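You operate a simulated robot arm through the tools that you are given. There is no shell and no other tool.

The job below is to be done with a simulated robot arm. You get a single attempt, and the scene is never put back.

JOB
The press is locked out: wipe the metal flakes off its top and shut the guard.
Fine: try the green button before you reach in; pad back where it was; switch and key stay. Set down upright: wiping pad. What is to be rubbed or washed off counts as gone when no trace of it is left.

The check looks at the end state, three seconds after you hand in, the way a careful person would. Anything else that was tipped, shoved, dropped, spilled or broken makes it a failure.

ROBOT AND FRAMES
A 7-joint arm with a two-finger parallel gripper, fixed in place. Base frame: the origin is on the floor under the middle of its stand, x ahead of it, y to its left, z up. Lengths are in cm, angles in rad, forces in N, time in s.
It reaches about 124.7 cm from its shoulder. Its first joint turns from -2.304 to 2.304 rad. Payload 3.91 kg.
Tool frame: the origin (TCP) lies between the finger pads and is the grasp point; the fingertips stand 3 cm ahead of it; z points along the fingers, y is the line along which they close. Largest opening 11 cm; finger width 2, thickness 1; the body of the gripper, 4.8 by 11.2 cm, starts 5.5 cm behind the TCP.
Orientation is that of the tool frame in the base frame, as a unit quaternion [x, y, z, w]. With the fingers straight down and closing along the base's y, the tool's x points along the base's -x, its y along +y and its z along -z.

CONTROLS
- The arm moves only by the tool arm_command. Its argument "commands" is a list that holds one entry, the list of rows, each a list of 7 numbers: the opening, from 0 (shut) to 1 (fully open), then the shift along the tool's x, y, z in cm, then the turn, a rotation vector about the tool's x, y, z in rad. In form: [[[claw, tx, ty, tz, wx, wy, wz], ...]]. A call has 1 to 20 rows; each row shifts and turns the commanded pose from where the row before left it, along the tool's axes as they then stand. Rows are played at 5 a second. More than 5 cm and 0.15 rad between two rows, or a gripper value outside its range, and nothing of the call is played. A pose out of reach is approached as far as the arm can. The call stops where the force on the tool passes 40 N (or 10 N more than at its start, if that is more) or the arm is blocked; 0.2 s more then pass. Each finger travels about 10.8 cm/s and halts on what it meets, pressing with about 27 N; the grip force reading is that of the motor and also rises with nothing between the fingers. The clock runs only during rows and for 0.2 s after the last one: add rows that do not move to give the fingers time. The reply holds the time, the measured pose of the TCP, the force on the tool along the base axes, the opening and the grip force, in the units named above and with some noise, with the torque about the TCP (base axes, N m) and any sound that the robot's microphone picked up.
- Cameras (640 x 400 px; columns grow to the right, rows downward): "scene" is fixed at [21.87, 50.09, 148.75]; the picture's right is [0.56, -0.83, 0.00], its down [-0.63, -0.43, -0.65] and it looks along [0.54, 0.37, -0.76] (base axes); focal length 214 px, centre (320, 200). "wrist" rides on the gripper at [7.2, 1.7, -10.3] in the tool frame; the picture's right is [-0.23, 0.97, 0.00], its down [-0.76, -0.18, -0.62] and it looks along [-0.61, -0.14, 0.78] (tool axes); focal length 222 px, centre (320, 200). There is no depth. A picture from a camera that has moved, and an enlarged one, comes with that camera's place and axes in the base frame and with its lens.
- get_image(camera): a new picture of that camera. The clock stands still meanwhile.
- enlarge(camera, box): a new picture of the part [left, top, right, bottom] of that camera's present view, enlarged. The clock stands still meanwhile.
- close_job(): hands the job in; it is judged then, once.

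Nothing tells you positions but the pictures and the camera data. Unless the task says otherwise, let go and move clear before handing in.

The tools are called after "Call:" as name(argument=value, ...) on one line, values as JSON. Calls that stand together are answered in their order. arm_command: Moves the arm, as the interface text tells. Its arguments: {"type":"object","properties":{"commands":{"type":"array"}},"required":["commands"]} The other tools are called the same way: get_image (camera) takes a picture; enlarge (camera, box) takes an enlarged picture of a part of a camera's view; close_job () hands the job in.

At the start:

```text
t: 0.0
position: [39.08, 36.46, 120.12]
orientation: [0.0, 1.0, 0.0, 0.0]
wrist_force: [-0.4, 0.1, 1.1]
ft_torque: [0.0, 0.04, 0.01]
opening: 11.0
grasp_force: 0.0
```

scene: 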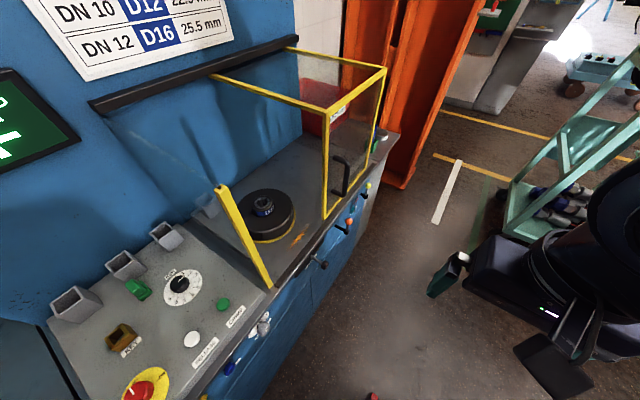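
wrist: 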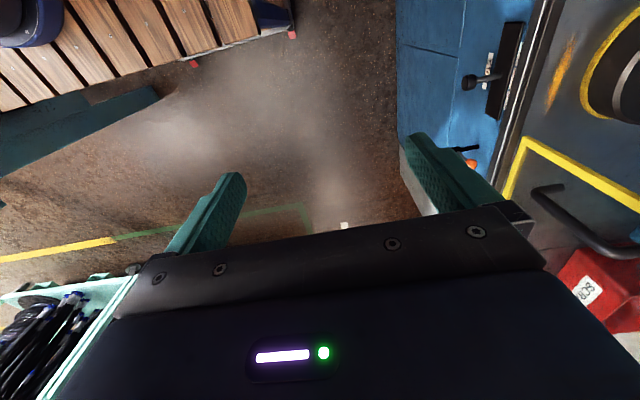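

I see a blue press with a yellow-framed clear guard slid open, a round bolster with flakes beside it, and a control panel with a green button, a key switch and a red main switch. I'll look closer at each part before moving.

Call:
enlarge(camera="scene", box=[40, 220, 280, 400])

Call:
enlarge(camera="scene", box=[180, 120, 420, 300])

Call:
enlarge(camera="scene", box=[80, 20, 400, 220])

Call:
get_image(camera="wrist")

```text
2.22 times, centred on (160, 310) of scene
camera zoom: at [21.87, 50.09, 148.75], right [0.56, -0.83, 0.0], down [-0.63, -0.43, -0.65], along [0.54, 0.37, -0.76], focal length 477 px, centre (676, -44)
```

zoom: 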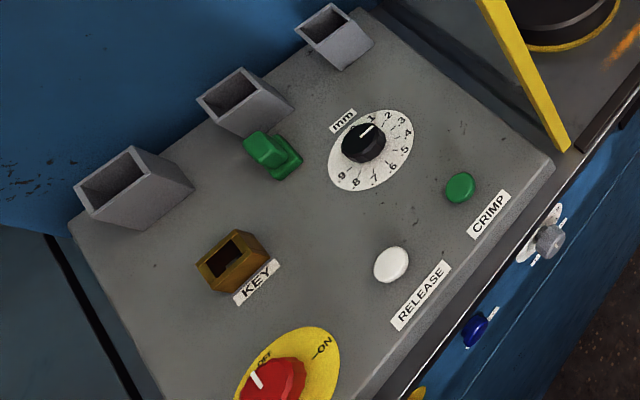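

```text
2.22 times, centred on (300, 210) of scene
camera zoom: at [21.87, 50.09, 148.75], right [0.56, -0.83, 0.0], down [-0.63, -0.43, -0.65], along [0.54, 0.37, -0.76], focal length 477 px, centre (364, 178)
```

zoom: 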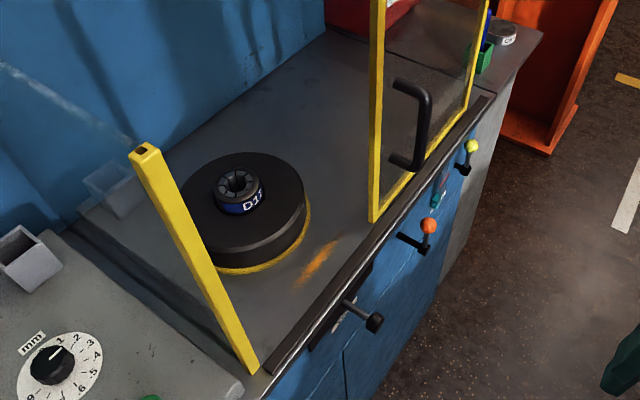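

```text
2.00 times, centred on (240, 120) of scene
camera zoom: at [21.87, 50.09, 148.75], right [0.56, -0.83, 0.0], down [-0.63, -0.43, -0.65], along [0.54, 0.37, -0.76], focal length 429 px, centre (480, 360)
```

zoom: 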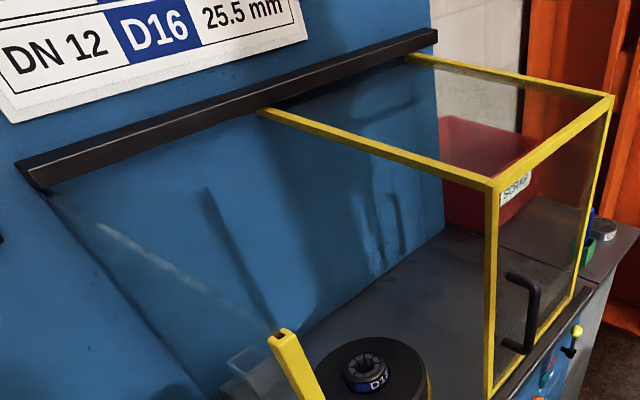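

```text
taken
camera wrist: at [31.84, 38.31, 130.5], right [0.23, 0.97, 0.0], down [0.76, -0.18, 0.62], along [0.61, -0.14, -0.78], focal length 222 px, centre (320, 200)
```

wrist: 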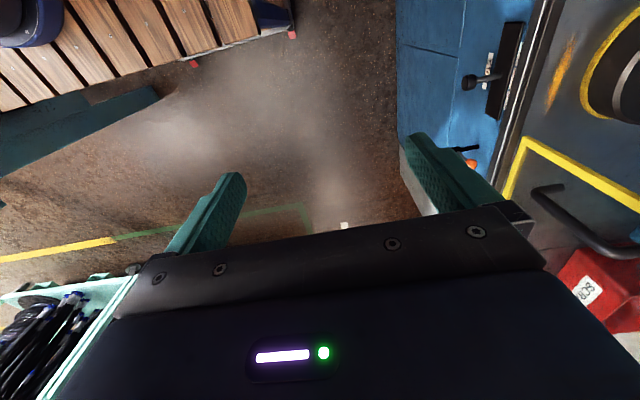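

I've located the panel with the green CRIMP button, the orange smear of flakes on the deck and the guard handle. I don't see the wiping pad yet, so I'll enlarge the remaining areas.

Call:
enlarge(camera="scene", box=[330, 100, 450, 200])

Call:
enlarge(camera="scene", box=[400, 0, 640, 150])

Call:
enlarge(camera="scene", box=[400, 150, 640, 300])

Call:
enlarge(camera="scene", box=[0, 250, 160, 400])

Call:
enlarge(camera="scene", box=[200, 170, 360, 300])

Call:
enlarge(camera="scene", box=[200, 300, 420, 400])

Call:
enlarge(camera="wrist", box=[440, 0, 640, 130])

Call:
enlarge(camera="wrist", box=[400, 100, 640, 320])

```text
4.00 times, centred on (390, 150) of scene
camera zoom: at [21.87, 50.09, 148.75], right [0.56, -0.83, 0.0], down [-0.63, -0.43, -0.65], along [0.54, 0.37, -0.76], focal length 858 px, centre (40, 400)
```

zoom: 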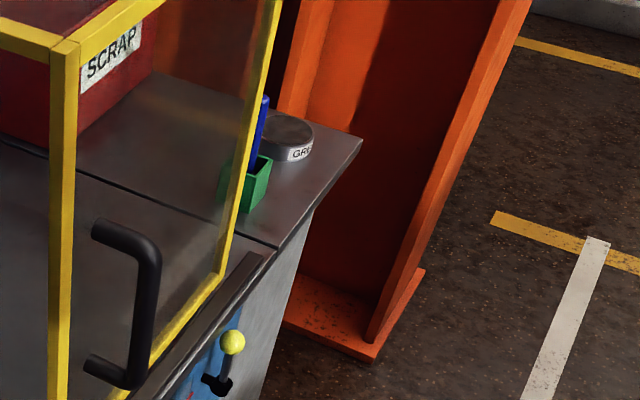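

```text
2.67 times, centred on (520, 75) of scene
camera zoom: at [21.87, 50.09, 148.75], right [0.56, -0.83, 0.0], down [-0.63, -0.43, -0.65], along [0.54, 0.37, -0.76], focal length 572 px, centre (-213, 533)
```

zoom: 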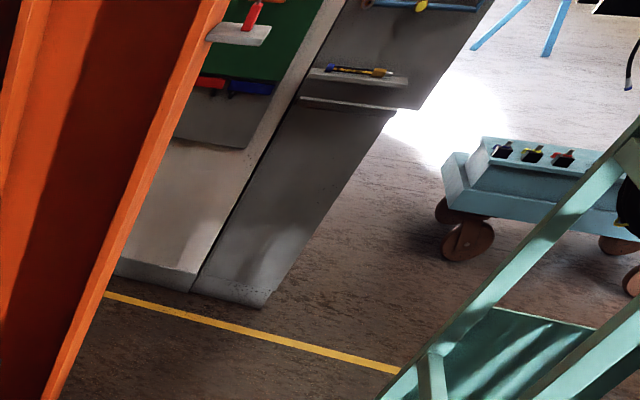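

```text
2.67 times, centred on (520, 225) of scene
camera zoom: at [21.87, 50.09, 148.75], right [0.56, -0.83, 0.0], down [-0.63, -0.43, -0.65], along [0.54, 0.37, -0.76], focal length 572 px, centre (-213, 133)
```

zoom: 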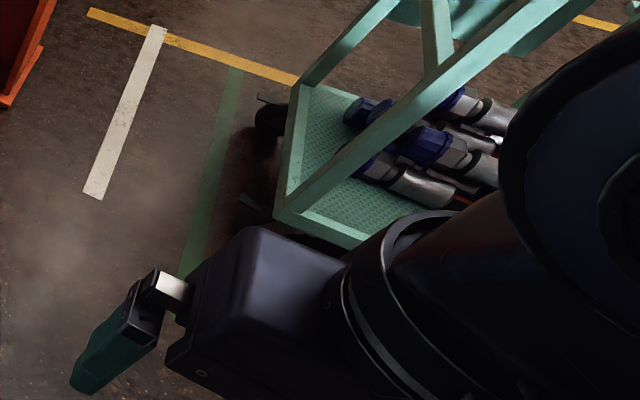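

```text
2.67 times, centred on (80, 325) of scene
camera zoom: at [21.87, 50.09, 148.75], right [0.56, -0.83, 0.0], down [-0.63, -0.43, -0.65], along [0.54, 0.37, -0.76], focal length 572 px, centre (960, -133)
```

zoom: 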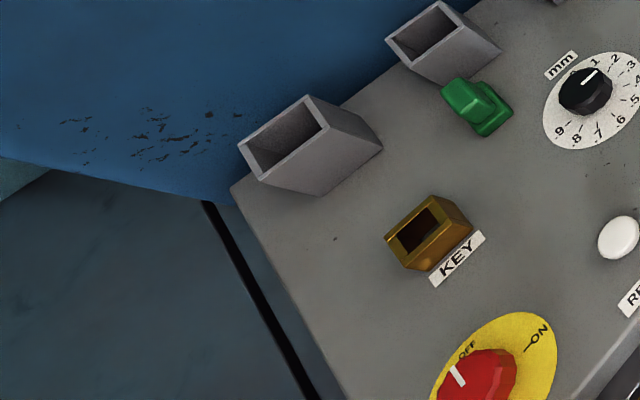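

```text
3.08 times, centred on (280, 235) of scene
camera zoom: at [21.87, 50.09, 148.75], right [0.56, -0.83, 0.0], down [-0.63, -0.43, -0.65], along [0.54, 0.37, -0.76], focal length 660 px, centre (443, 92)
```

zoom: 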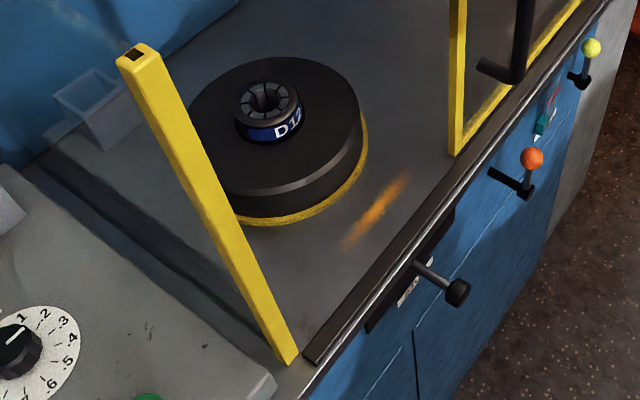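

```text
2.91 times, centred on (310, 350) of scene
camera zoom: at [21.87, 50.09, 148.75], right [0.56, -0.83, 0.0], down [-0.63, -0.43, -0.65], along [0.54, 0.37, -0.76], focal length 624 px, centre (349, -236)
```

zoom: 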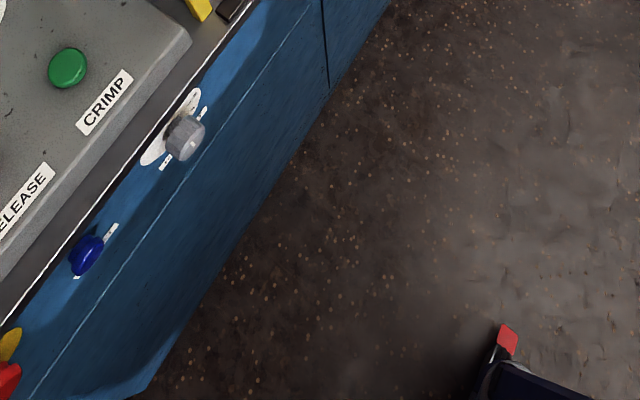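

```text
3.08 times, centred on (540, 65) of wrist
camera zoom: at [31.84, 38.31, 130.5], right [0.23, 0.97, 0.0], down [0.76, -0.18, 0.62], along [0.61, -0.14, -0.78], focal length 684 px, centre (-357, 615)
```

zoom: 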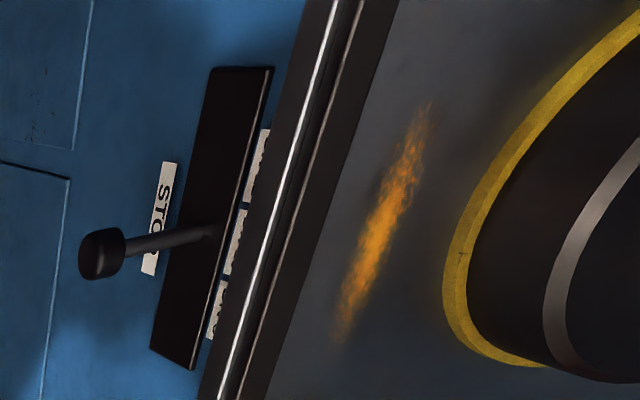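

```text
1.82 times, centred on (520, 210) of wrist
camera zoom: at [31.84, 38.31, 130.5], right [0.23, 0.97, 0.0], down [0.76, -0.18, 0.62], along [0.61, -0.14, -0.78], focal length 404 px, centre (-44, 182)
```

zoom: 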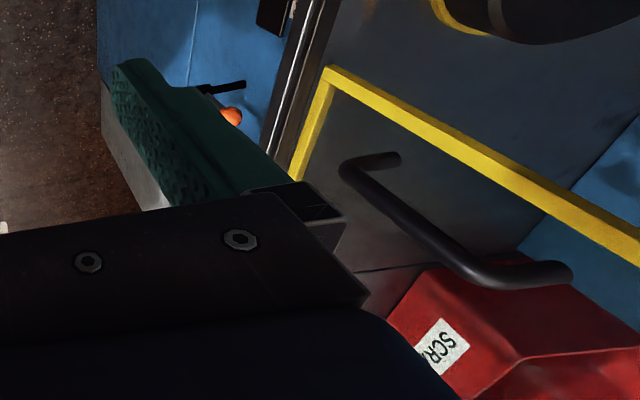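

The deck is at about z=87, the flakes at about (48, 77), and the guard handle bar at about (62.5, 68.6, 107). The guard slides along x towards the fixed post at x≈31. I still have to find the pad, so I'll turn the wrist so its camera looks towards the press (+y).

Call:
arm_command(commands=[[[1, 0, 0, 0, 0, 0, -0.15], [1, 0, 0, 0, 0, 0, -0.15], [1, 0, 0, 0, 0, 0, -0.15], [1, 0, 0, 0, 0, 0, -0.15], [1, 0, 0, 0, 0, 0, -0.15], [1, 0, 0, 0, 0, 0, -0.15], [1, 0, 0, 0, 0, 0, -0.15], [1, 0, 0, 0, 0, 0, -0.15], [1, 0, 0, 0, 0, 0, -0.15], [1, 0, 0, 0, 0, 0, -0.15], [1, 0, 0, 0, 0, 0, -0.0708]]])

Call:
get_image(camera="wrist")

```text
t: 2.4
position: [39.22, 36.64, 120.07]
orientation: [0.708, -0.706, 0.0, 0.0]
wrist_force: [0.3, 0.0, -0.6]
ft_torque: [-0.01, -0.01, 0.02]
opening: 11.02
grasp_force: 0.0
```

```text
taken
camera wrist: at [37.4, 29.35, 130.49], right [-0.97, 0.23, 0.0], down [0.18, 0.76, 0.62], along [0.14, 0.61, -0.78], focal length 222 px, centre (320, 200)
```

wrist: 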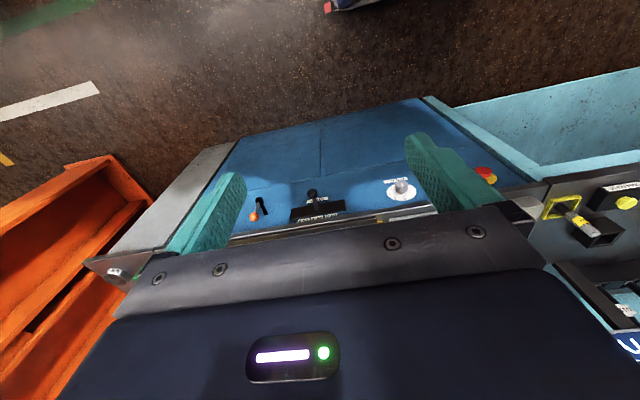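

The camera now faces the press front, upside-down in the picture. To the right in the picture (towards -x) is another unit with a yellow-framed connector, which I'll enlarge.

Call:
enlarge(camera="wrist", box=[440, 120, 640, 370])

Call:
enlarge(camera="wrist", box=[220, 130, 440, 260])

```text
1.60 times, centred on (540, 245) of wrist
camera zoom: at [37.4, 29.35, 130.49], right [-0.97, 0.23, 0.0], down [0.18, 0.76, 0.62], along [0.14, 0.61, -0.78], focal length 355 px, centre (-32, 128)
```

zoom: 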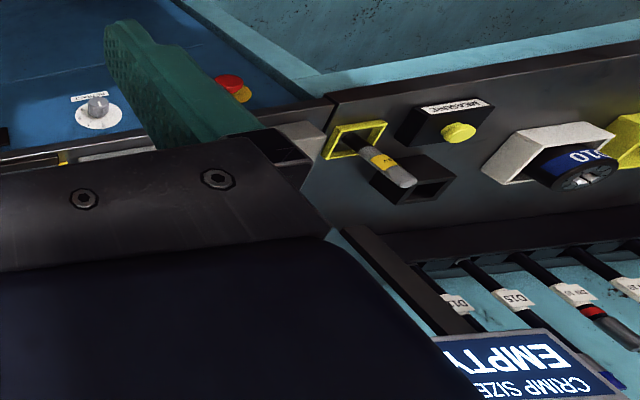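

```text
2.91 times, centred on (330, 195) of wrist
camera zoom: at [37.4, 29.35, 130.49], right [-0.97, 0.23, 0.0], down [0.18, 0.76, 0.62], along [0.14, 0.61, -0.78], focal length 646 px, centre (291, 214)
```

zoom: 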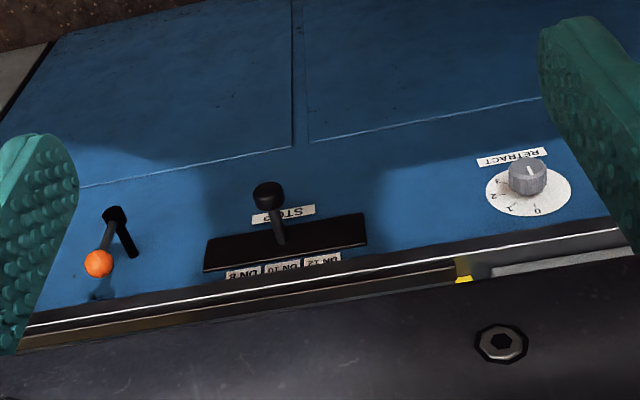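

A side bench lies towards -x with a yellow frame, a rod in a holder and other items. I'll move the camera left (-x) to see that bench and the panel from above.

Call:
arm_command(commands=[[[1, -1.6, 4.4, -0.5, 0, 0, 0], [1, -1.6, 4.4, -0.5, 0, 0, 0], [1, -1.6, 4.4, -0.5, 0, 0, 0], [1, -1.6, 4.4, -0.5, 0, 0, 0], [1, -1.6, 4.4, -0.5, 0, 0, 0], [1, -1.6, 4.4, -0.5, 0, 0, 0], [1, -1.6, 4.4, -0.5, 0, 0, 0], [1, -1.6, 4.4, -0.5, 0, 0, 0], [1, -1.6, 4.4, -0.5, 0, 0, 0]]])

Call:
get_image(camera="wrist")

Call:
get_image(camera="scene")

```text
t: 4.4
position: [-0.62, 50.83, 124.35]
orientation: [-0.706, 0.708, 0.0, 0.0]
wrist_force: [-0.6, -0.4, 0.2]
ft_torque: [0.03, 0.02, -0.02]
opening: 11.02
grasp_force: 0.0
```

```text
taken
camera wrist: at [-2.29, 43.69, 134.84], right [-0.97, 0.23, 0.0], down [0.18, 0.76, 0.62], along [0.14, 0.61, -0.78], focal length 222 px, centre (320, 200)
```

wrist: 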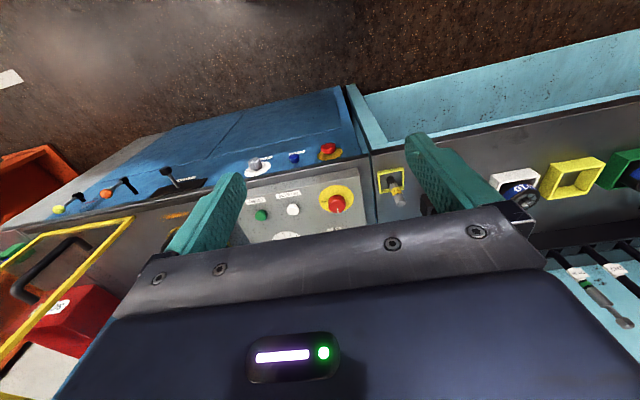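

```text
taken
```

scene: 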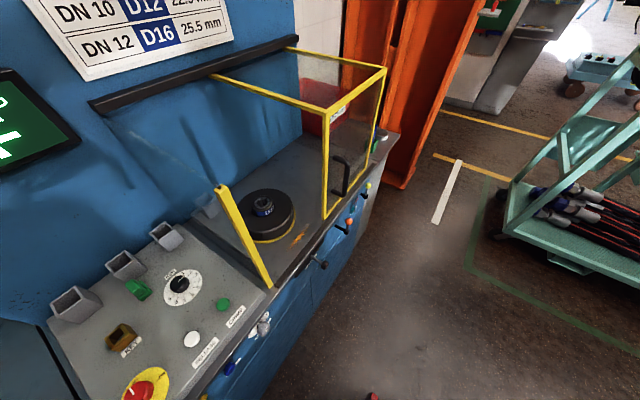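

The panel and left bench are coming into view. I'll enlarge for detail.

Call:
enlarge(camera="wrist", box=[360, 120, 640, 360])

Call:
enlarge(camera="wrist", box=[200, 120, 420, 260])

Call:
enlarge(camera="wrist", box=[0, 140, 240, 380])

```text
1.67 times, centred on (500, 240) of wrist
camera zoom: at [-2.29, 43.69, 134.84], right [-0.97, 0.23, 0.0], down [0.18, 0.76, 0.62], along [0.14, 0.61, -0.78], focal length 370 px, centre (20, 133)
```

zoom: 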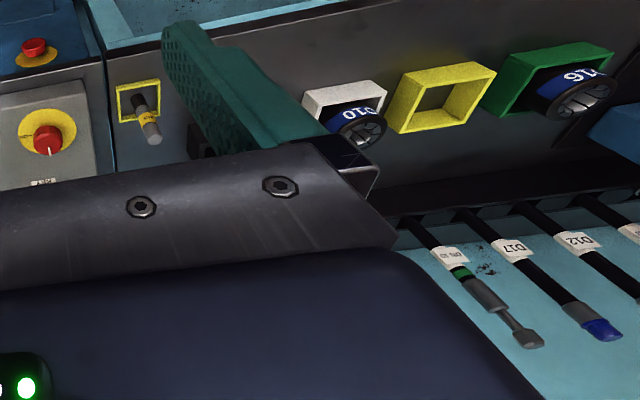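

```text
2.86 times, centred on (310, 190) of wrist
camera zoom: at [-2.29, 43.69, 134.84], right [-0.97, 0.23, 0.0], down [0.18, 0.76, 0.62], along [0.14, 0.61, -0.78], focal length 635 px, centre (349, 229)
```

zoom: 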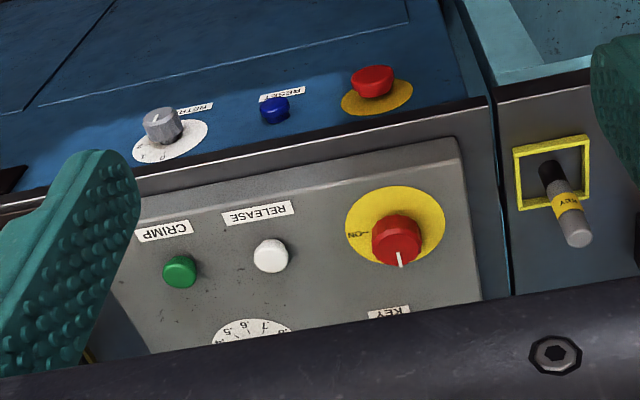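

```text
1.67 times, centred on (120, 260) of wrist
camera zoom: at [-2.29, 43.69, 134.84], right [-0.97, 0.23, 0.0], down [0.18, 0.76, 0.62], along [0.14, 0.61, -0.78], focal length 370 px, centre (653, 100)
```

zoom: 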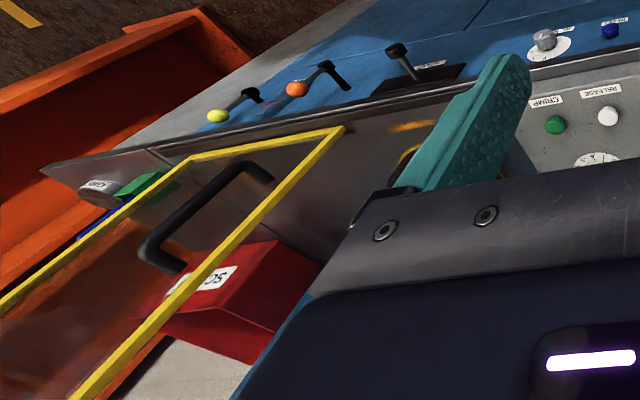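

The KEY sits in a yellow frame on the left bench, and the red switch shows OFF. Earlier I glimpsed a black block with a label and a yellow knob near the key; I'll shift further left for a clearer look.

Call:
arm_command(commands=[[[1, 0, 4.8, 0, 0, 0, 0], [1, 0, 4.8, 0, 0, 0, 0], [1, 0, 4.8, 0, 0, 0, 0], [1, 0, 4.8, 0, 0, 0, 0]]])

Call:
get_image(camera="wrist")

Call:
enlarge(camera="wrist", box=[220, 120, 440, 260])

```text
t: 5.4
position: [-19.81, 51.16, 124.47]
orientation: [-0.706, 0.708, 0.0, 0.0]
wrist_force: [0.7, 0.4, -0.3]
ft_torque: [-0.01, 0.04, 0.04]
opening: 10.99
grasp_force: 0.1
```

```text
taken
camera wrist: at [-21.43, 43.84, 134.93], right [-0.97, 0.23, 0.0], down [0.18, 0.76, 0.62], along [0.14, 0.61, -0.78], focal length 222 px, centre (320, 200)
```

wrist: 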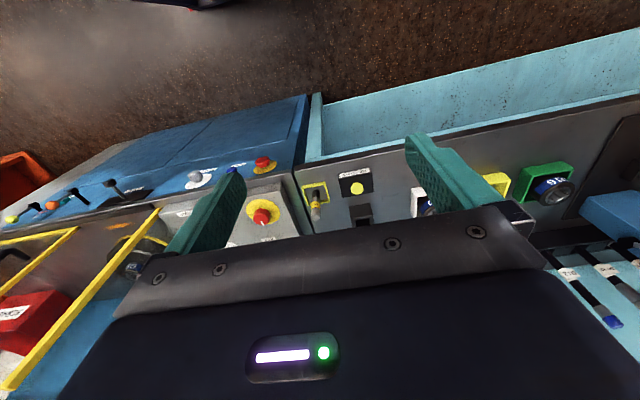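

```text
2.86 times, centred on (330, 190) of wrist
camera zoom: at [-21.43, 43.84, 134.93], right [-0.97, 0.23, 0.0], down [0.18, 0.76, 0.62], along [0.14, 0.61, -0.78], focal length 635 px, centre (291, 229)
```

zoom: 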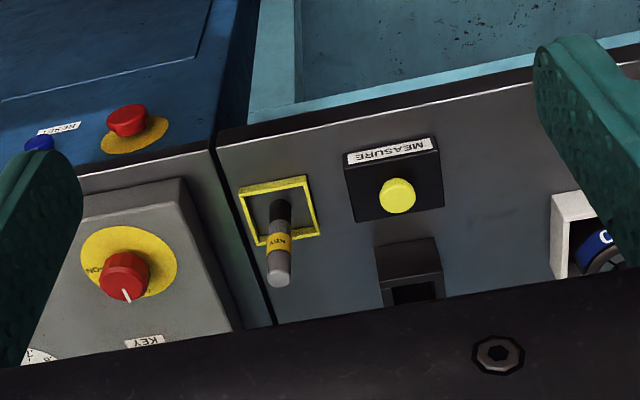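

That's only a MEASURE box with a yellow button, so not the pad. The green block by the grey cups on the press panel is a candidate, so I'll move over the panel, higher up, to see it.

Call:
arm_command(commands=[[[1, -1.45, -4, -2.3, 0, 0, 0], [1, -1.45, -4, -2.3, 0, 0, 0], [1, -1.45, -4, -2.3, 0, 0, 0], [1, -1.45, -4, -2.3, 0, 0, 0], [1, -1.45, -4, -2.3, 0, 0, 0], [1, -1.45, -4, -2.3, 0, 0, 0], [1, -1.45, -4, -2.3, 0, 0, 0]]])

Call:
get_image(camera="wrist")

Call:
enlarge(camera="wrist", box=[220, 100, 440, 260])

```text
t: 7.0
position: [8.19, 61.1, 140.57]
orientation: [-0.707, 0.707, 0.001, 0.0]
wrist_force: [-0.5, 0.0, 0.8]
ft_torque: [-0.02, -0.05, -0.01]
opening: 11.01
grasp_force: 0.0
```

```text
taken
camera wrist: at [6.53, 53.94, 151.0], right [-0.97, 0.23, 0.0], down [0.18, 0.76, 0.62], along [0.14, 0.61, -0.78], focal length 222 px, centre (320, 200)
```

wrist: 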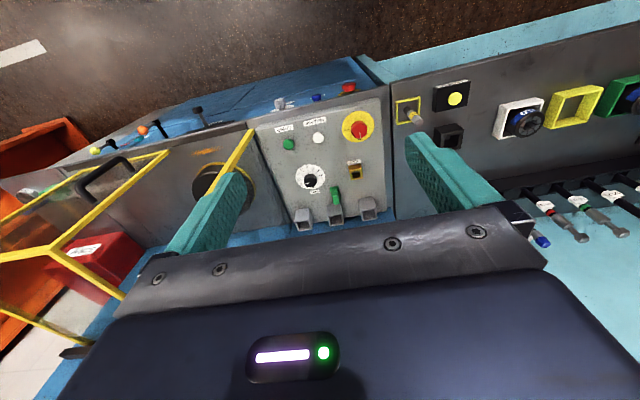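

```text
2.50 times, centred on (330, 180) of wrist
camera zoom: at [6.53, 53.94, 151.0], right [-0.97, 0.23, 0.0], down [0.18, 0.76, 0.62], along [0.14, 0.61, -0.78], focal length 555 px, centre (295, 250)
```

zoom: 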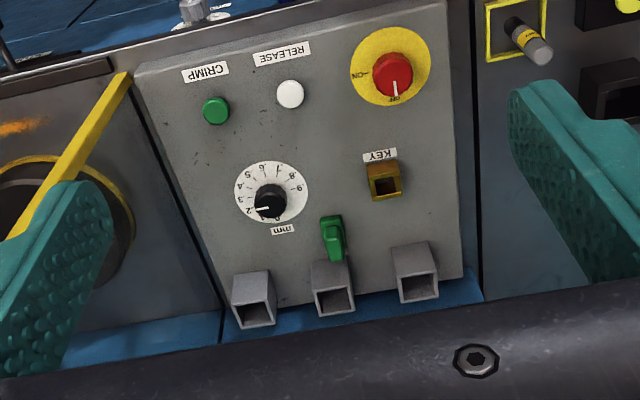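

The panel has a green object beside the middle grey cup. I'll enlarge it and the far-right bench items from both cameras.

Call:
enlarge(camera="wrist", box=[305, 160, 385, 230])

Call:
enlarge(camera="scene", box=[100, 240, 180, 310])

Call:
enlarge(camera="wrist", box=[0, 130, 160, 290])

Call:
enlarge(camera="scene", box=[360, 120, 420, 170])

Call:
enlarge(camera="wrist", box=[480, 60, 640, 250])

```text
5.71 times, centred on (345, 195) of wrist
camera zoom: at [6.53, 53.94, 151.0], right [-0.97, 0.23, 0.0], down [0.18, 0.76, 0.62], along [0.14, 0.61, -0.78], focal length 1269 px, centre (177, 229)
```

zoom: 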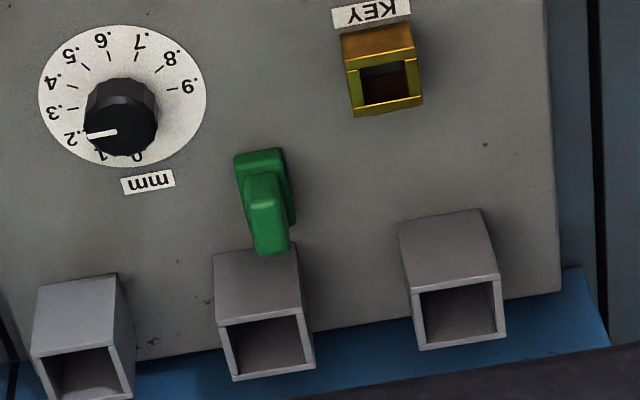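

```text
5.71 times, centred on (140, 275) of scene
camera zoom: at [21.87, 50.09, 148.75], right [0.56, -0.83, 0.0], down [-0.63, -0.43, -0.65], along [0.54, 0.37, -0.76], focal length 1226 px, centre (1349, -229)
```

zoom: 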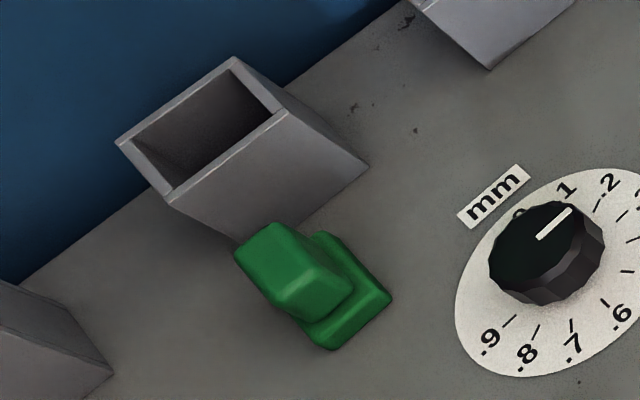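

```text
2.50 times, centred on (80, 210) of wrist
camera zoom: at [6.53, 53.94, 151.0], right [-0.97, 0.23, 0.0], down [0.18, 0.76, 0.62], along [0.14, 0.61, -0.78], focal length 555 px, centre (920, 175)
```

zoom: 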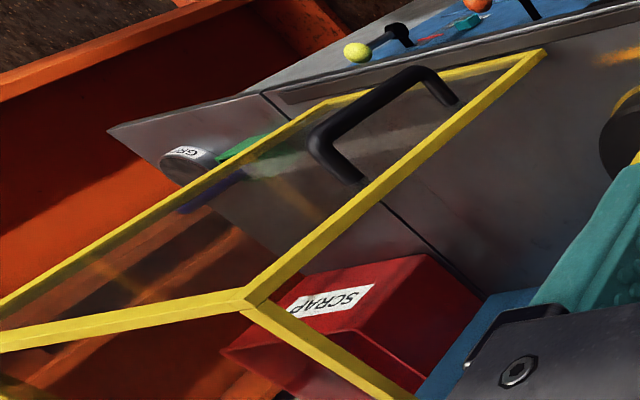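

```text
8.00 times, centred on (390, 145) of scene
camera zoom: at [21.87, 50.09, 148.75], right [0.56, -0.83, 0.0], down [-0.63, -0.43, -0.65], along [0.54, 0.37, -0.76], focal length 1716 px, centre (-240, 640)
```

zoom: 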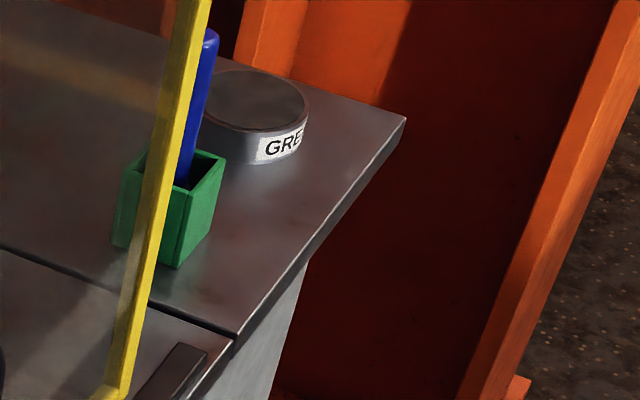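

```text
2.11 times, centred on (560, 155) of wrist
camera zoom: at [6.53, 53.94, 151.0], right [-0.97, 0.23, 0.0], down [0.18, 0.76, 0.62], along [0.14, 0.61, -0.78], focal length 468 px, centre (-185, 295)
```

zoom: 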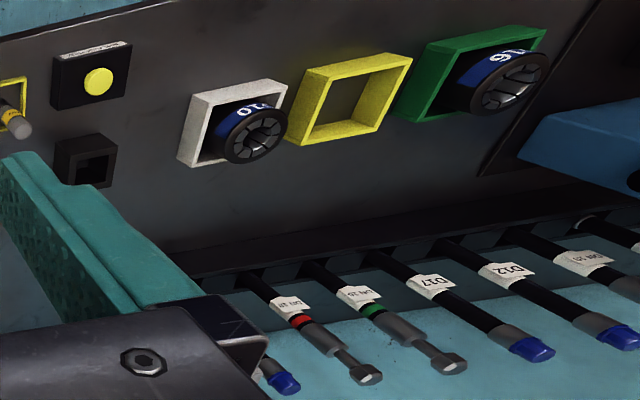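

The far bench holds a SCRAP bin, a grease tin and a green cup with a blue handle; none is clearly a wiping pad. I'll move the camera over to look at the deck and the space behind it.

Call:
arm_command(commands=[[[1, 0, -4.4, 0, 0, 0, 0], [1, 0, -4.4, 0, 0, 0, 0], [1, 0, -4.4, 0, 0, 0, 0], [1, 0, -4.4, 0, 0, 0, 0], [1, 0, -4.4, 0, 0, 0, 0], [1, 0, -4.4, 0, 0, 0, 0], [1, 0, -4.4, 0, 0, 0, 0], [1, 0, -4.4, 0, 0, 0, 0]]])

Call:
get_image(camera="wrist")

Call:
enlarge(camera="wrist", box=[180, 80, 460, 260])

Call:
enlarge(camera="wrist", box=[0, 60, 220, 300])

```text
t: 8.8
position: [43.34, 61.02, 140.81]
orientation: [0.708, -0.707, 0.0, 0.001]
wrist_force: [-1.4, -0.3, 0.7]
ft_torque: [0.03, -0.07, 0.01]
opening: 11.0
grasp_force: 0.1
```

```text
taken
camera wrist: at [41.7, 53.91, 151.09], right [-0.97, 0.23, 0.0], down [0.18, 0.76, 0.62], along [0.14, 0.61, -0.78], focal length 222 px, centre (320, 200)
```

wrist: 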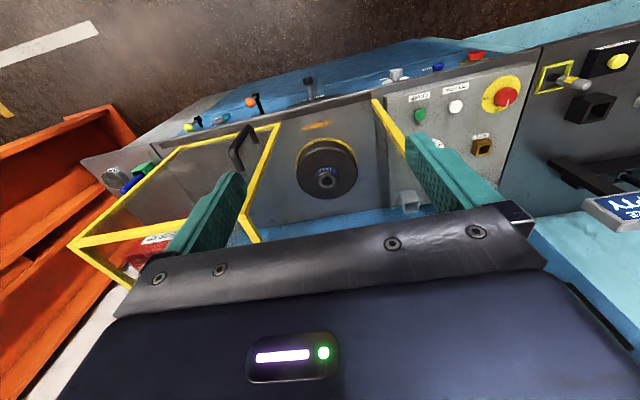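

```text
2.22 times, centred on (320, 170) of wrist
camera zoom: at [41.7, 53.91, 151.09], right [-0.97, 0.23, 0.0], down [0.18, 0.76, 0.62], along [0.14, 0.61, -0.78], focal length 494 px, centre (320, 267)
```

zoom: 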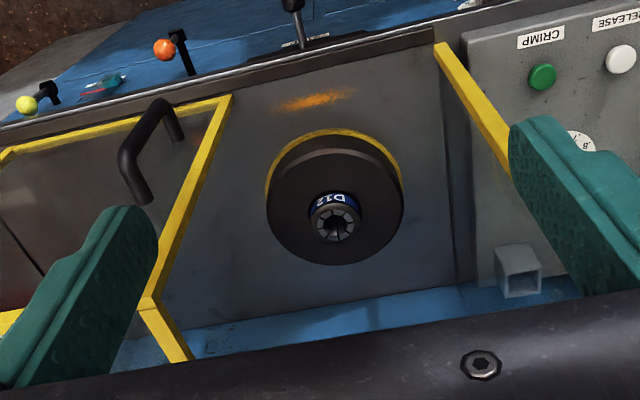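

```text
1.67 times, centred on (110, 180) of wrist
camera zoom: at [41.7, 53.91, 151.09], right [-0.97, 0.23, 0.0], down [0.18, 0.76, 0.62], along [0.14, 0.61, -0.78], focal length 370 px, centre (670, 233)
```

zoom: 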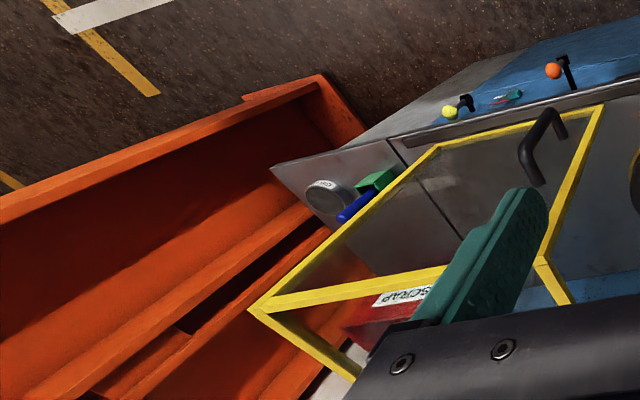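

No pad on the deck either. I'll look along the left bench next, where there is a blue object further left.

Call:
arm_command(commands=[[[1, 0, 4.8, 0, 0, 0, 0], [1, 0, 4.8, 0, 0, 0, 0], [1, 0, 4.8, 0, 0, 0, 0], [1, 0, 4.8, 0, 0, 0, 0], [1, 0, 4.8, 0, 0, 0, 0], [1, 0, 4.8, 0, 0, 0, 0], [1, 0, 4.8, 0, 0, 0, 0], [1, 0, 4.8, 0, 0, 0, 0], [1, 0, 4.8, 0, 0, 0, 0], [1, 0, 4.8, 0, 0, 0, 0], [1, 0, 4.8, 0, 0, 0, 0], [1, 0, 4.8, 0, 0, 0, 0], [1, 0, 0, 0, 0, 0, -0.15], [1, 0, 0, 0, 0, 0, -0.15], [1, 0, 0, 0, 0, 0, -0.15], [1, 0, 0, 0, 0, 0, -0.15], [1, 0, 0, 0, 0, 0, -0.15]]])

Call:
get_image(camera="wrist")

Call:
enlarge(camera="wrist", box=[160, 60, 480, 260])

Call:
enlarge(camera="wrist", box=[420, 60, 640, 320])

```text
t: 12.4
position: [-14.07, 61.18, 140.69]
orientation: [0.917, -0.399, 0.0, 0.0]
wrist_force: [-0.1, 0.6, 0.2]
ft_torque: [-0.02, 0.01, 0.0]
opening: 11.02
grasp_force: 0.0
```

```text
taken
camera wrist: at [-10.37, 54.79, 151.09], right [-0.87, -0.5, 0.0], down [-0.39, 0.68, 0.62], along [-0.31, 0.54, -0.78], focal length 222 px, centre (320, 200)
```

wrist: 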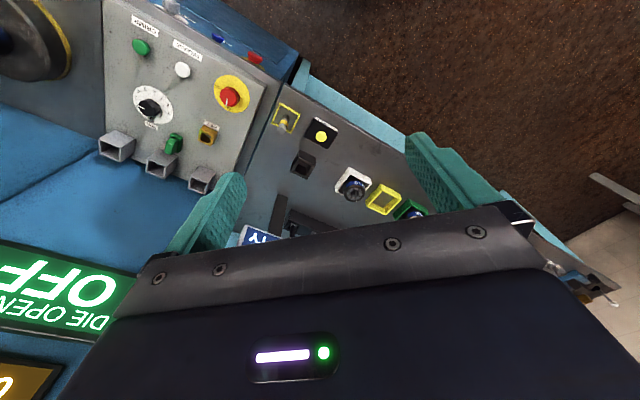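

```text
2.00 times, centred on (320, 160) of wrist
camera zoom: at [-10.37, 54.79, 151.09], right [-0.87, -0.5, 0.0], down [-0.39, 0.68, 0.62], along [-0.31, 0.54, -0.78], focal length 444 px, centre (320, 280)
```

zoom: 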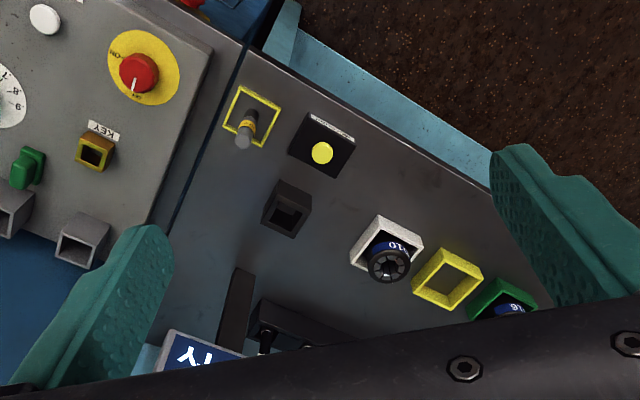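

```text
1.54 times, centred on (530, 190) of wrist
camera zoom: at [-10.37, 54.79, 151.09], right [-0.87, -0.5, 0.0], down [-0.39, 0.68, 0.62], along [-0.31, 0.54, -0.78], focal length 342 px, centre (-3, 215)
```

zoom: 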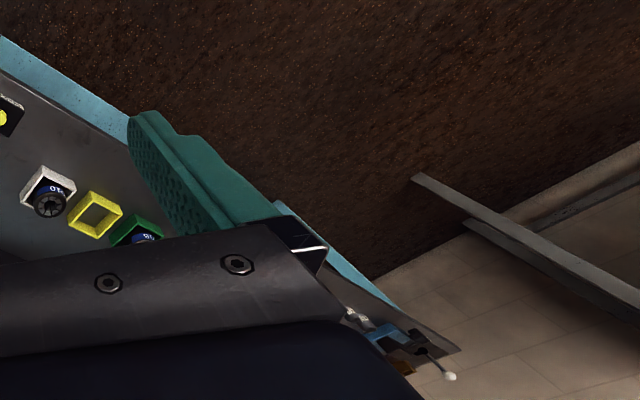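

At the bench's left end there's a vise and perhaps other items. I'll turn further left to see them.

Call:
arm_command(commands=[[[1, 0, 0, 0, 0, 0, -0.15], [1, 0, 0, 0, 0, 0, -0.15], [1, 0, 0, 0, 0, 0, -0.15], [1, 0, 0, 0, 0, 0, -0.15], [1, 0, 0, 0, 0, 0, -0.15]]])

Call:
get_image(camera="wrist")

Call:
enlarge(camera="wrist", box=[160, 60, 480, 260])

```text
t: 13.6
position: [-14.15, 61.13, 140.68]
orientation: [0.999, -0.036, 0.0, 0.0]
wrist_force: [0.1, 0.1, 0.6]
ft_torque: [-0.01, 0.02, 0.03]
opening: 11.01
grasp_force: 0.0
```

```text
taken
camera wrist: at [-6.93, 59.03, 151.05], right [-0.3, -0.96, 0.0], down [-0.75, 0.23, 0.62], along [-0.6, 0.18, -0.78], focal length 222 px, centre (320, 200)
```

wrist: 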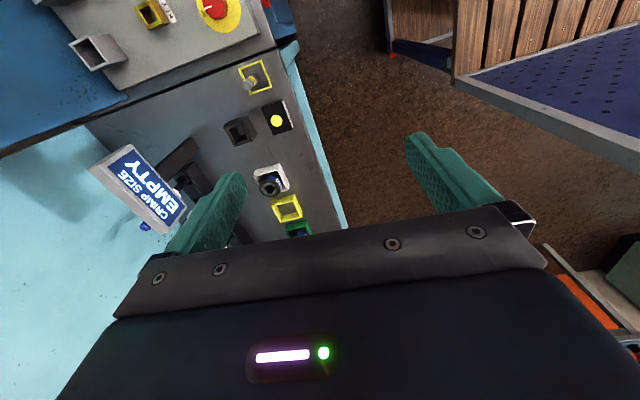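

```text
2.00 times, centred on (320, 160) of wrist
camera zoom: at [-6.93, 59.03, 151.05], right [-0.3, -0.96, 0.0], down [-0.75, 0.23, 0.62], along [-0.6, 0.18, -0.78], focal length 444 px, centre (320, 280)
```

zoom: 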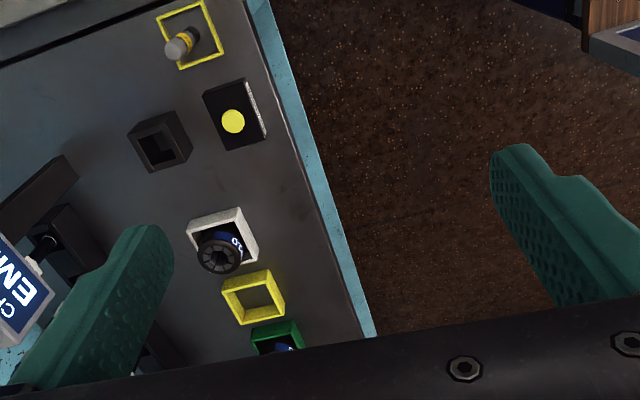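

A wood-slatted table with a blue perforated top stands behind, towards -y. I'll turn further to see what lies on it.

Call:
arm_command(commands=[[[1, 0, 0, 0, 0, 0, -0.15], [1, 0, 0, 0, 0, 0, -0.15], [1, 0, 0, 0, 0, 0, -0.15], [1, 0, 0, 0, 0, 0, -0.15], [1, 0, 0, 0, 0, 0, -0.15], [1, 0, 0, 0, 0, 0, -0.15]]])

Call:
get_image(camera="wrist")

```text
t: 15.0
position: [-14.08, 61.16, 140.65]
orientation: [0.915, 0.403, 0.0, -0.001]
wrist_force: [0.4, -0.9, 0.5]
ft_torque: [0.01, 0.02, -0.02]
opening: 11.03
grasp_force: 0.1
```

```text
taken
camera wrist: at [-7.94, 65.43, 151.07], right [0.56, -0.83, 0.0], down [-0.65, -0.44, 0.62], along [-0.51, -0.35, -0.78], focal length 222 px, centre (320, 200)
```

wrist: 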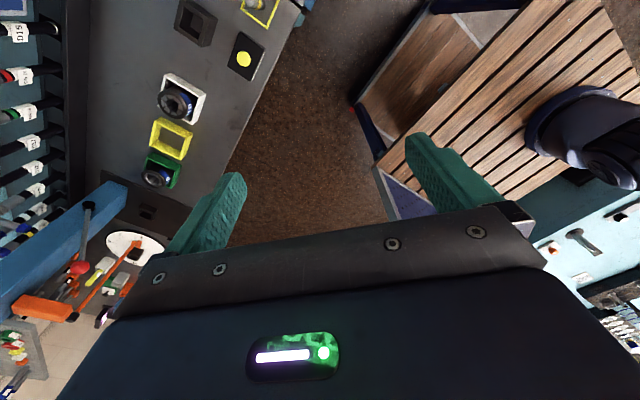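

The robot stands on a slatted wooden top, with benches and tool racks around. I'll enlarge to see whether the pad is among these.

Call:
enlarge(camera="wrist", box=[0, 160, 200, 400])

Call:
enlarge(camera="wrist", box=[60, 40, 260, 260])

Call:
enlarge(camera="wrist", box=[500, 100, 640, 360])

```text
1.67 times, centred on (100, 280) of wrist
camera zoom: at [-7.94, 65.43, 151.07], right [0.56, -0.83, 0.0], down [-0.65, -0.44, 0.62], along [-0.51, -0.35, -0.78], focal length 370 px, centre (687, 67)
```

zoom: 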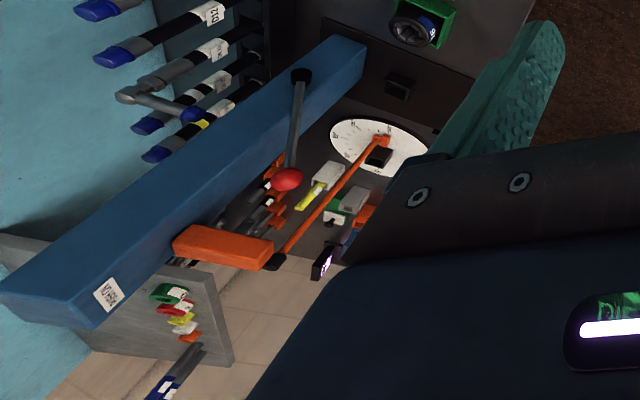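

```text
1.82 times, centred on (160, 150) of wrist
camera zoom: at [-7.94, 65.43, 151.07], right [0.56, -0.83, 0.0], down [-0.65, -0.44, 0.62], along [-0.51, -0.35, -0.78], focal length 404 px, centre (611, 291)
```

zoom: 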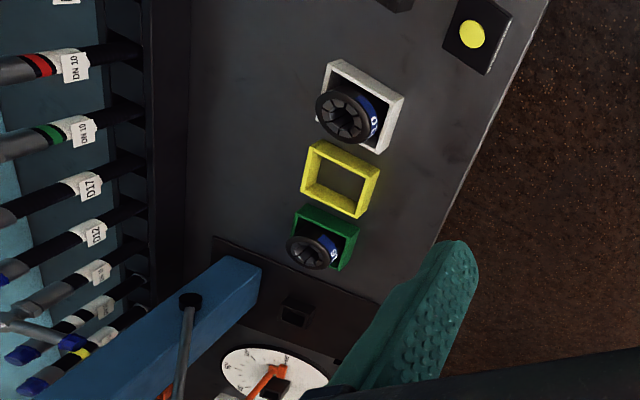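

```text
1.54 times, centred on (570, 230) of wrist
camera zoom: at [-7.94, 65.43, 151.07], right [0.56, -0.83, 0.0], down [-0.65, -0.44, 0.62], along [-0.51, -0.35, -0.78], focal length 342 px, centre (-65, 154)
```

zoom: 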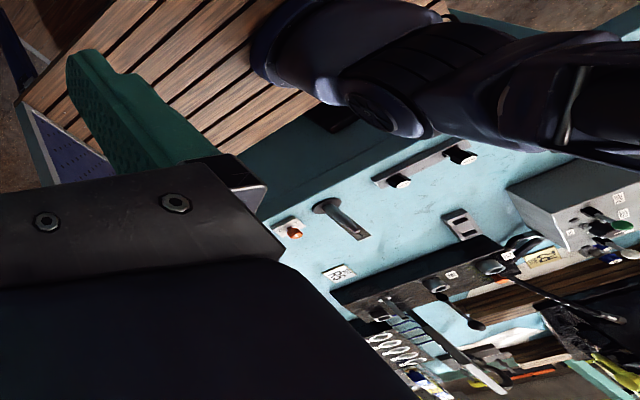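

This is a busy workshop. Near the press front I noticed a small teal/red thing between the ball levers, so I'll look there in the scene picture and then move the camera to the press's right end.

Call:
enlarge(camera="scene", box=[335, 170, 395, 230])

Call:
arm_command(commands=[[[1, 0, 0, 0, 0, 0, 0.15], [1, 0, 0, 0, 0, 0, 0.15], [1, 0, 0, 0, 0, 0, 0.15], [1, 0, 0, 0, 0, 0, 0.15], [1, 0, 0, 0, 0, 0, 0.15], [1, 0, 0, 0, 0, 0, 0.15], [1, 0, 0, 0, 0, 0, 0.15], [1, 0, 0, 0, 0, 0, 0.15], [1, 0, 0, 0, 0, 0, 0.15], [1, 0, 0, 0, 0, 0, 0.15], [1, 0, 0, 0, 0, 0, 0.15], [1, 0, 0, 0, 0, 0, 0.15], [1, 0, 0, 0, 0, 0, 0.15], [1, 0, 0, 0, 0, 0, 0.15], [1, 0, 0, 0, 0, 0, 0.15], [1, 0, 0, 0, 0, 0, 0.15]]])

```text
6.67 times, centred on (365, 200) of scene
camera zoom: at [21.87, 50.09, 148.75], right [0.56, -0.83, 0.0], down [-0.63, -0.43, -0.65], along [0.54, 0.37, -0.76], focal length 1430 px, centre (20, 200)
```

zoom: 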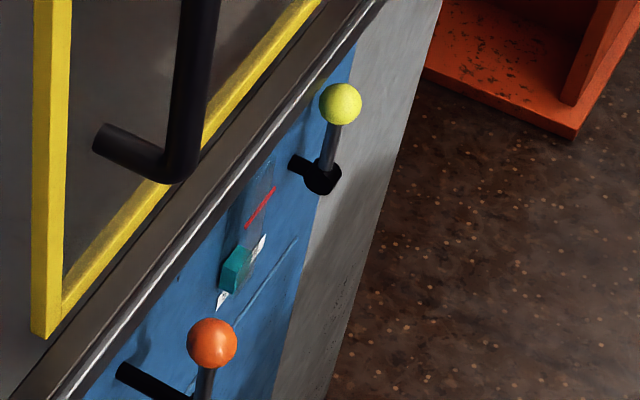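

```text
t: 18.4
position: [-14.04, 61.21, 140.67]
orientation: [-0.706, 0.708, 0.001, 0.0]
wrist_force: [0.5, 0.2, -0.1]
ft_torque: [0.01, -0.01, -0.01]
opening: 11.0
grasp_force: 0.1
```

The teal thing is a slide gauge fixed on the press front, not a pad. I'll move to the right end and look over the bench there.

Call:
arm_command(commands=[[[1, 0.6, -4.6, 0, 0, 0, 0], [1, 0.6, -4.6, 0, 0, 0, 0], [1, 0.6, -4.6, 0, 0, 0, 0], [1, 0.6, -4.6, 0, 0, 0, 0], [1, 0.6, -4.6, 0, 0, 0, 0], [1, 0.6, -4.6, 0, 0, 0, 0], [1, 0.6, -4.6, 0, 0, 0, 0], [1, 0.6, -4.6, 0, 0, 0, 0], [1, 0.6, -4.6, 0, 0, 0, 0], [1, 0.6, -4.6, 0, 0, 0, 0], [1, 0.6, -4.6, 0, 0, 0, 0], [1, 0.6, -4.6, 0, 0, 0, 0], [1, 0.6, -4.6, 0, 0, 0, 0], [1, 0.6, -4.6, 0, 0, 0, 0], [1, 0.6, -4.6, 0, 0, 0, 0], [1, 0.6, -4.6, 0, 0, 0, 0], [1, 0.6, -4.6, 0, 0, 0, 0]]])

Call:
arm_command(commands=[[[1, 0, 0, 0, 0, 0, 0.15], [1, 0, 0, 0, 0, 0, 0.15], [1, 0, 0, 0, 0, 0, 0.15], [1, 0, 0, 0, 0, 0, 0.15], [1, 0, 0, 0, 0, 0, 0.15]]])

Call:
get_image(camera="wrist")

Call:
enlarge(camera="wrist", box=[160, 60, 480, 260])

```text
t: 22.0
position: [64.03, 50.78, 140.77]
orientation: [0.707, -0.707, -0.001, -0.001]
wrist_force: [-0.6, 0.6, 1.1]
ft_torque: [-0.04, -0.06, -0.02]
opening: 11.02
grasp_force: 0.1
```

```text
t: 23.2
position: [64.07, 50.91, 140.77]
orientation: [-0.398, 0.918, 0.0, 0.0]
wrist_force: [0.9, -0.2, -0.9]
ft_torque: [0.02, -0.02, 0.0]
opening: 11.0
grasp_force: 0.0
```

```text
taken
camera wrist: at [57.9, 46.82, 151.11], right [-0.56, 0.83, 0.0], down [0.65, 0.43, 0.62], along [0.52, 0.35, -0.78], focal length 222 px, centre (320, 200)
```

wrist: 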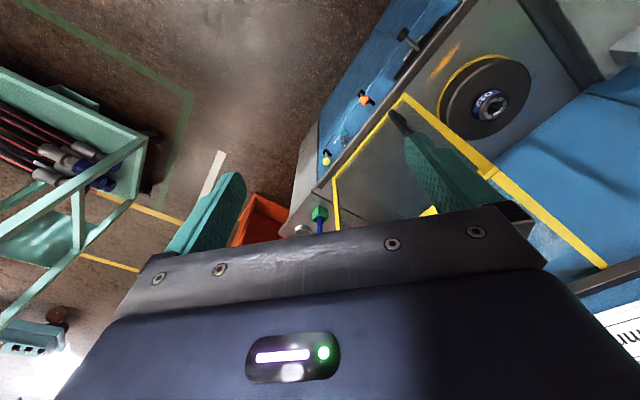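

```text
2.00 times, centred on (320, 160) of wrist
camera zoom: at [57.9, 46.82, 151.11], right [-0.56, 0.83, 0.0], down [0.65, 0.43, 0.62], along [0.52, 0.35, -0.78], focal length 444 px, centre (320, 280)
```

zoom: 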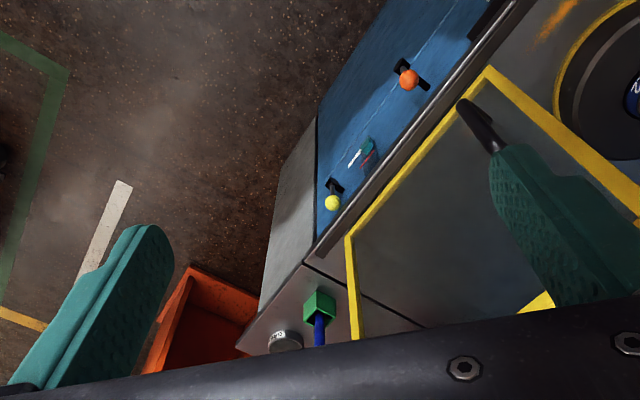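

I can see the green cup with a blue handle and the tin on the right shelf. I'll move nearer to inspect them.

Call:
arm_command(commands=[[[1, -2.5, -2.7, 2.5, 0, 0, 0], [1, -2.5, -2.7, 2.5, 0, 0, 0], [1, -2.5, -2.7, 2.5, 0, 0, 0], [1, -2.5, -2.7, 2.5, 0, 0, 0], [1, -2.5, -2.7, 2.5, 0, 0, 0]]])

Call:
get_image(camera="wrist")

Call:
enlarge(camera="wrist", box=[200, 100, 400, 240])

```text
t: 24.4
position: [82.36, 50.71, 128.48]
orientation: [-0.399, 0.917, 0.001, 0.001]
wrist_force: [-1.2, 0.3, 1.0]
ft_torque: [0.01, -0.08, 0.0]
opening: 11.0
grasp_force: 0.1
```

```text
taken
camera wrist: at [76.26, 46.73, 138.86], right [-0.56, 0.83, 0.0], down [0.65, 0.43, 0.62], along [0.52, 0.35, -0.78], focal length 222 px, centre (320, 200)
```

wrist: 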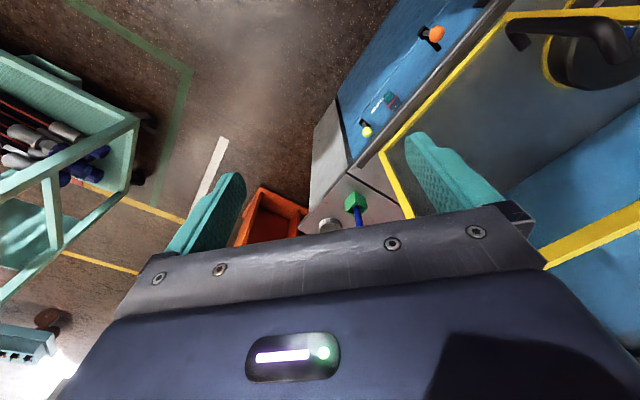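

```text
2.86 times, centred on (300, 170) of wrist
camera zoom: at [76.26, 46.73, 138.86], right [-0.56, 0.83, 0.0], down [0.65, 0.43, 0.62], along [0.52, 0.35, -0.78], focal length 635 px, centre (377, 286)
```

zoom: 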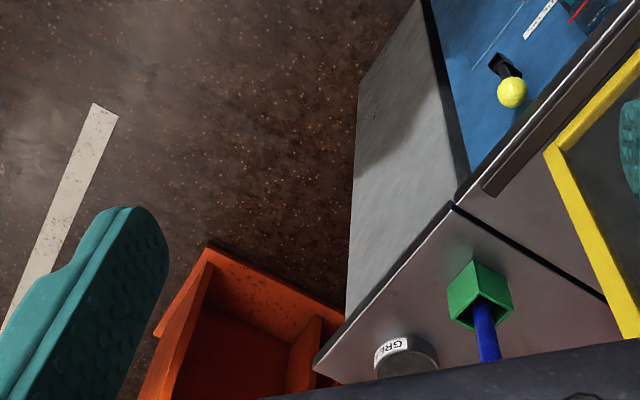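

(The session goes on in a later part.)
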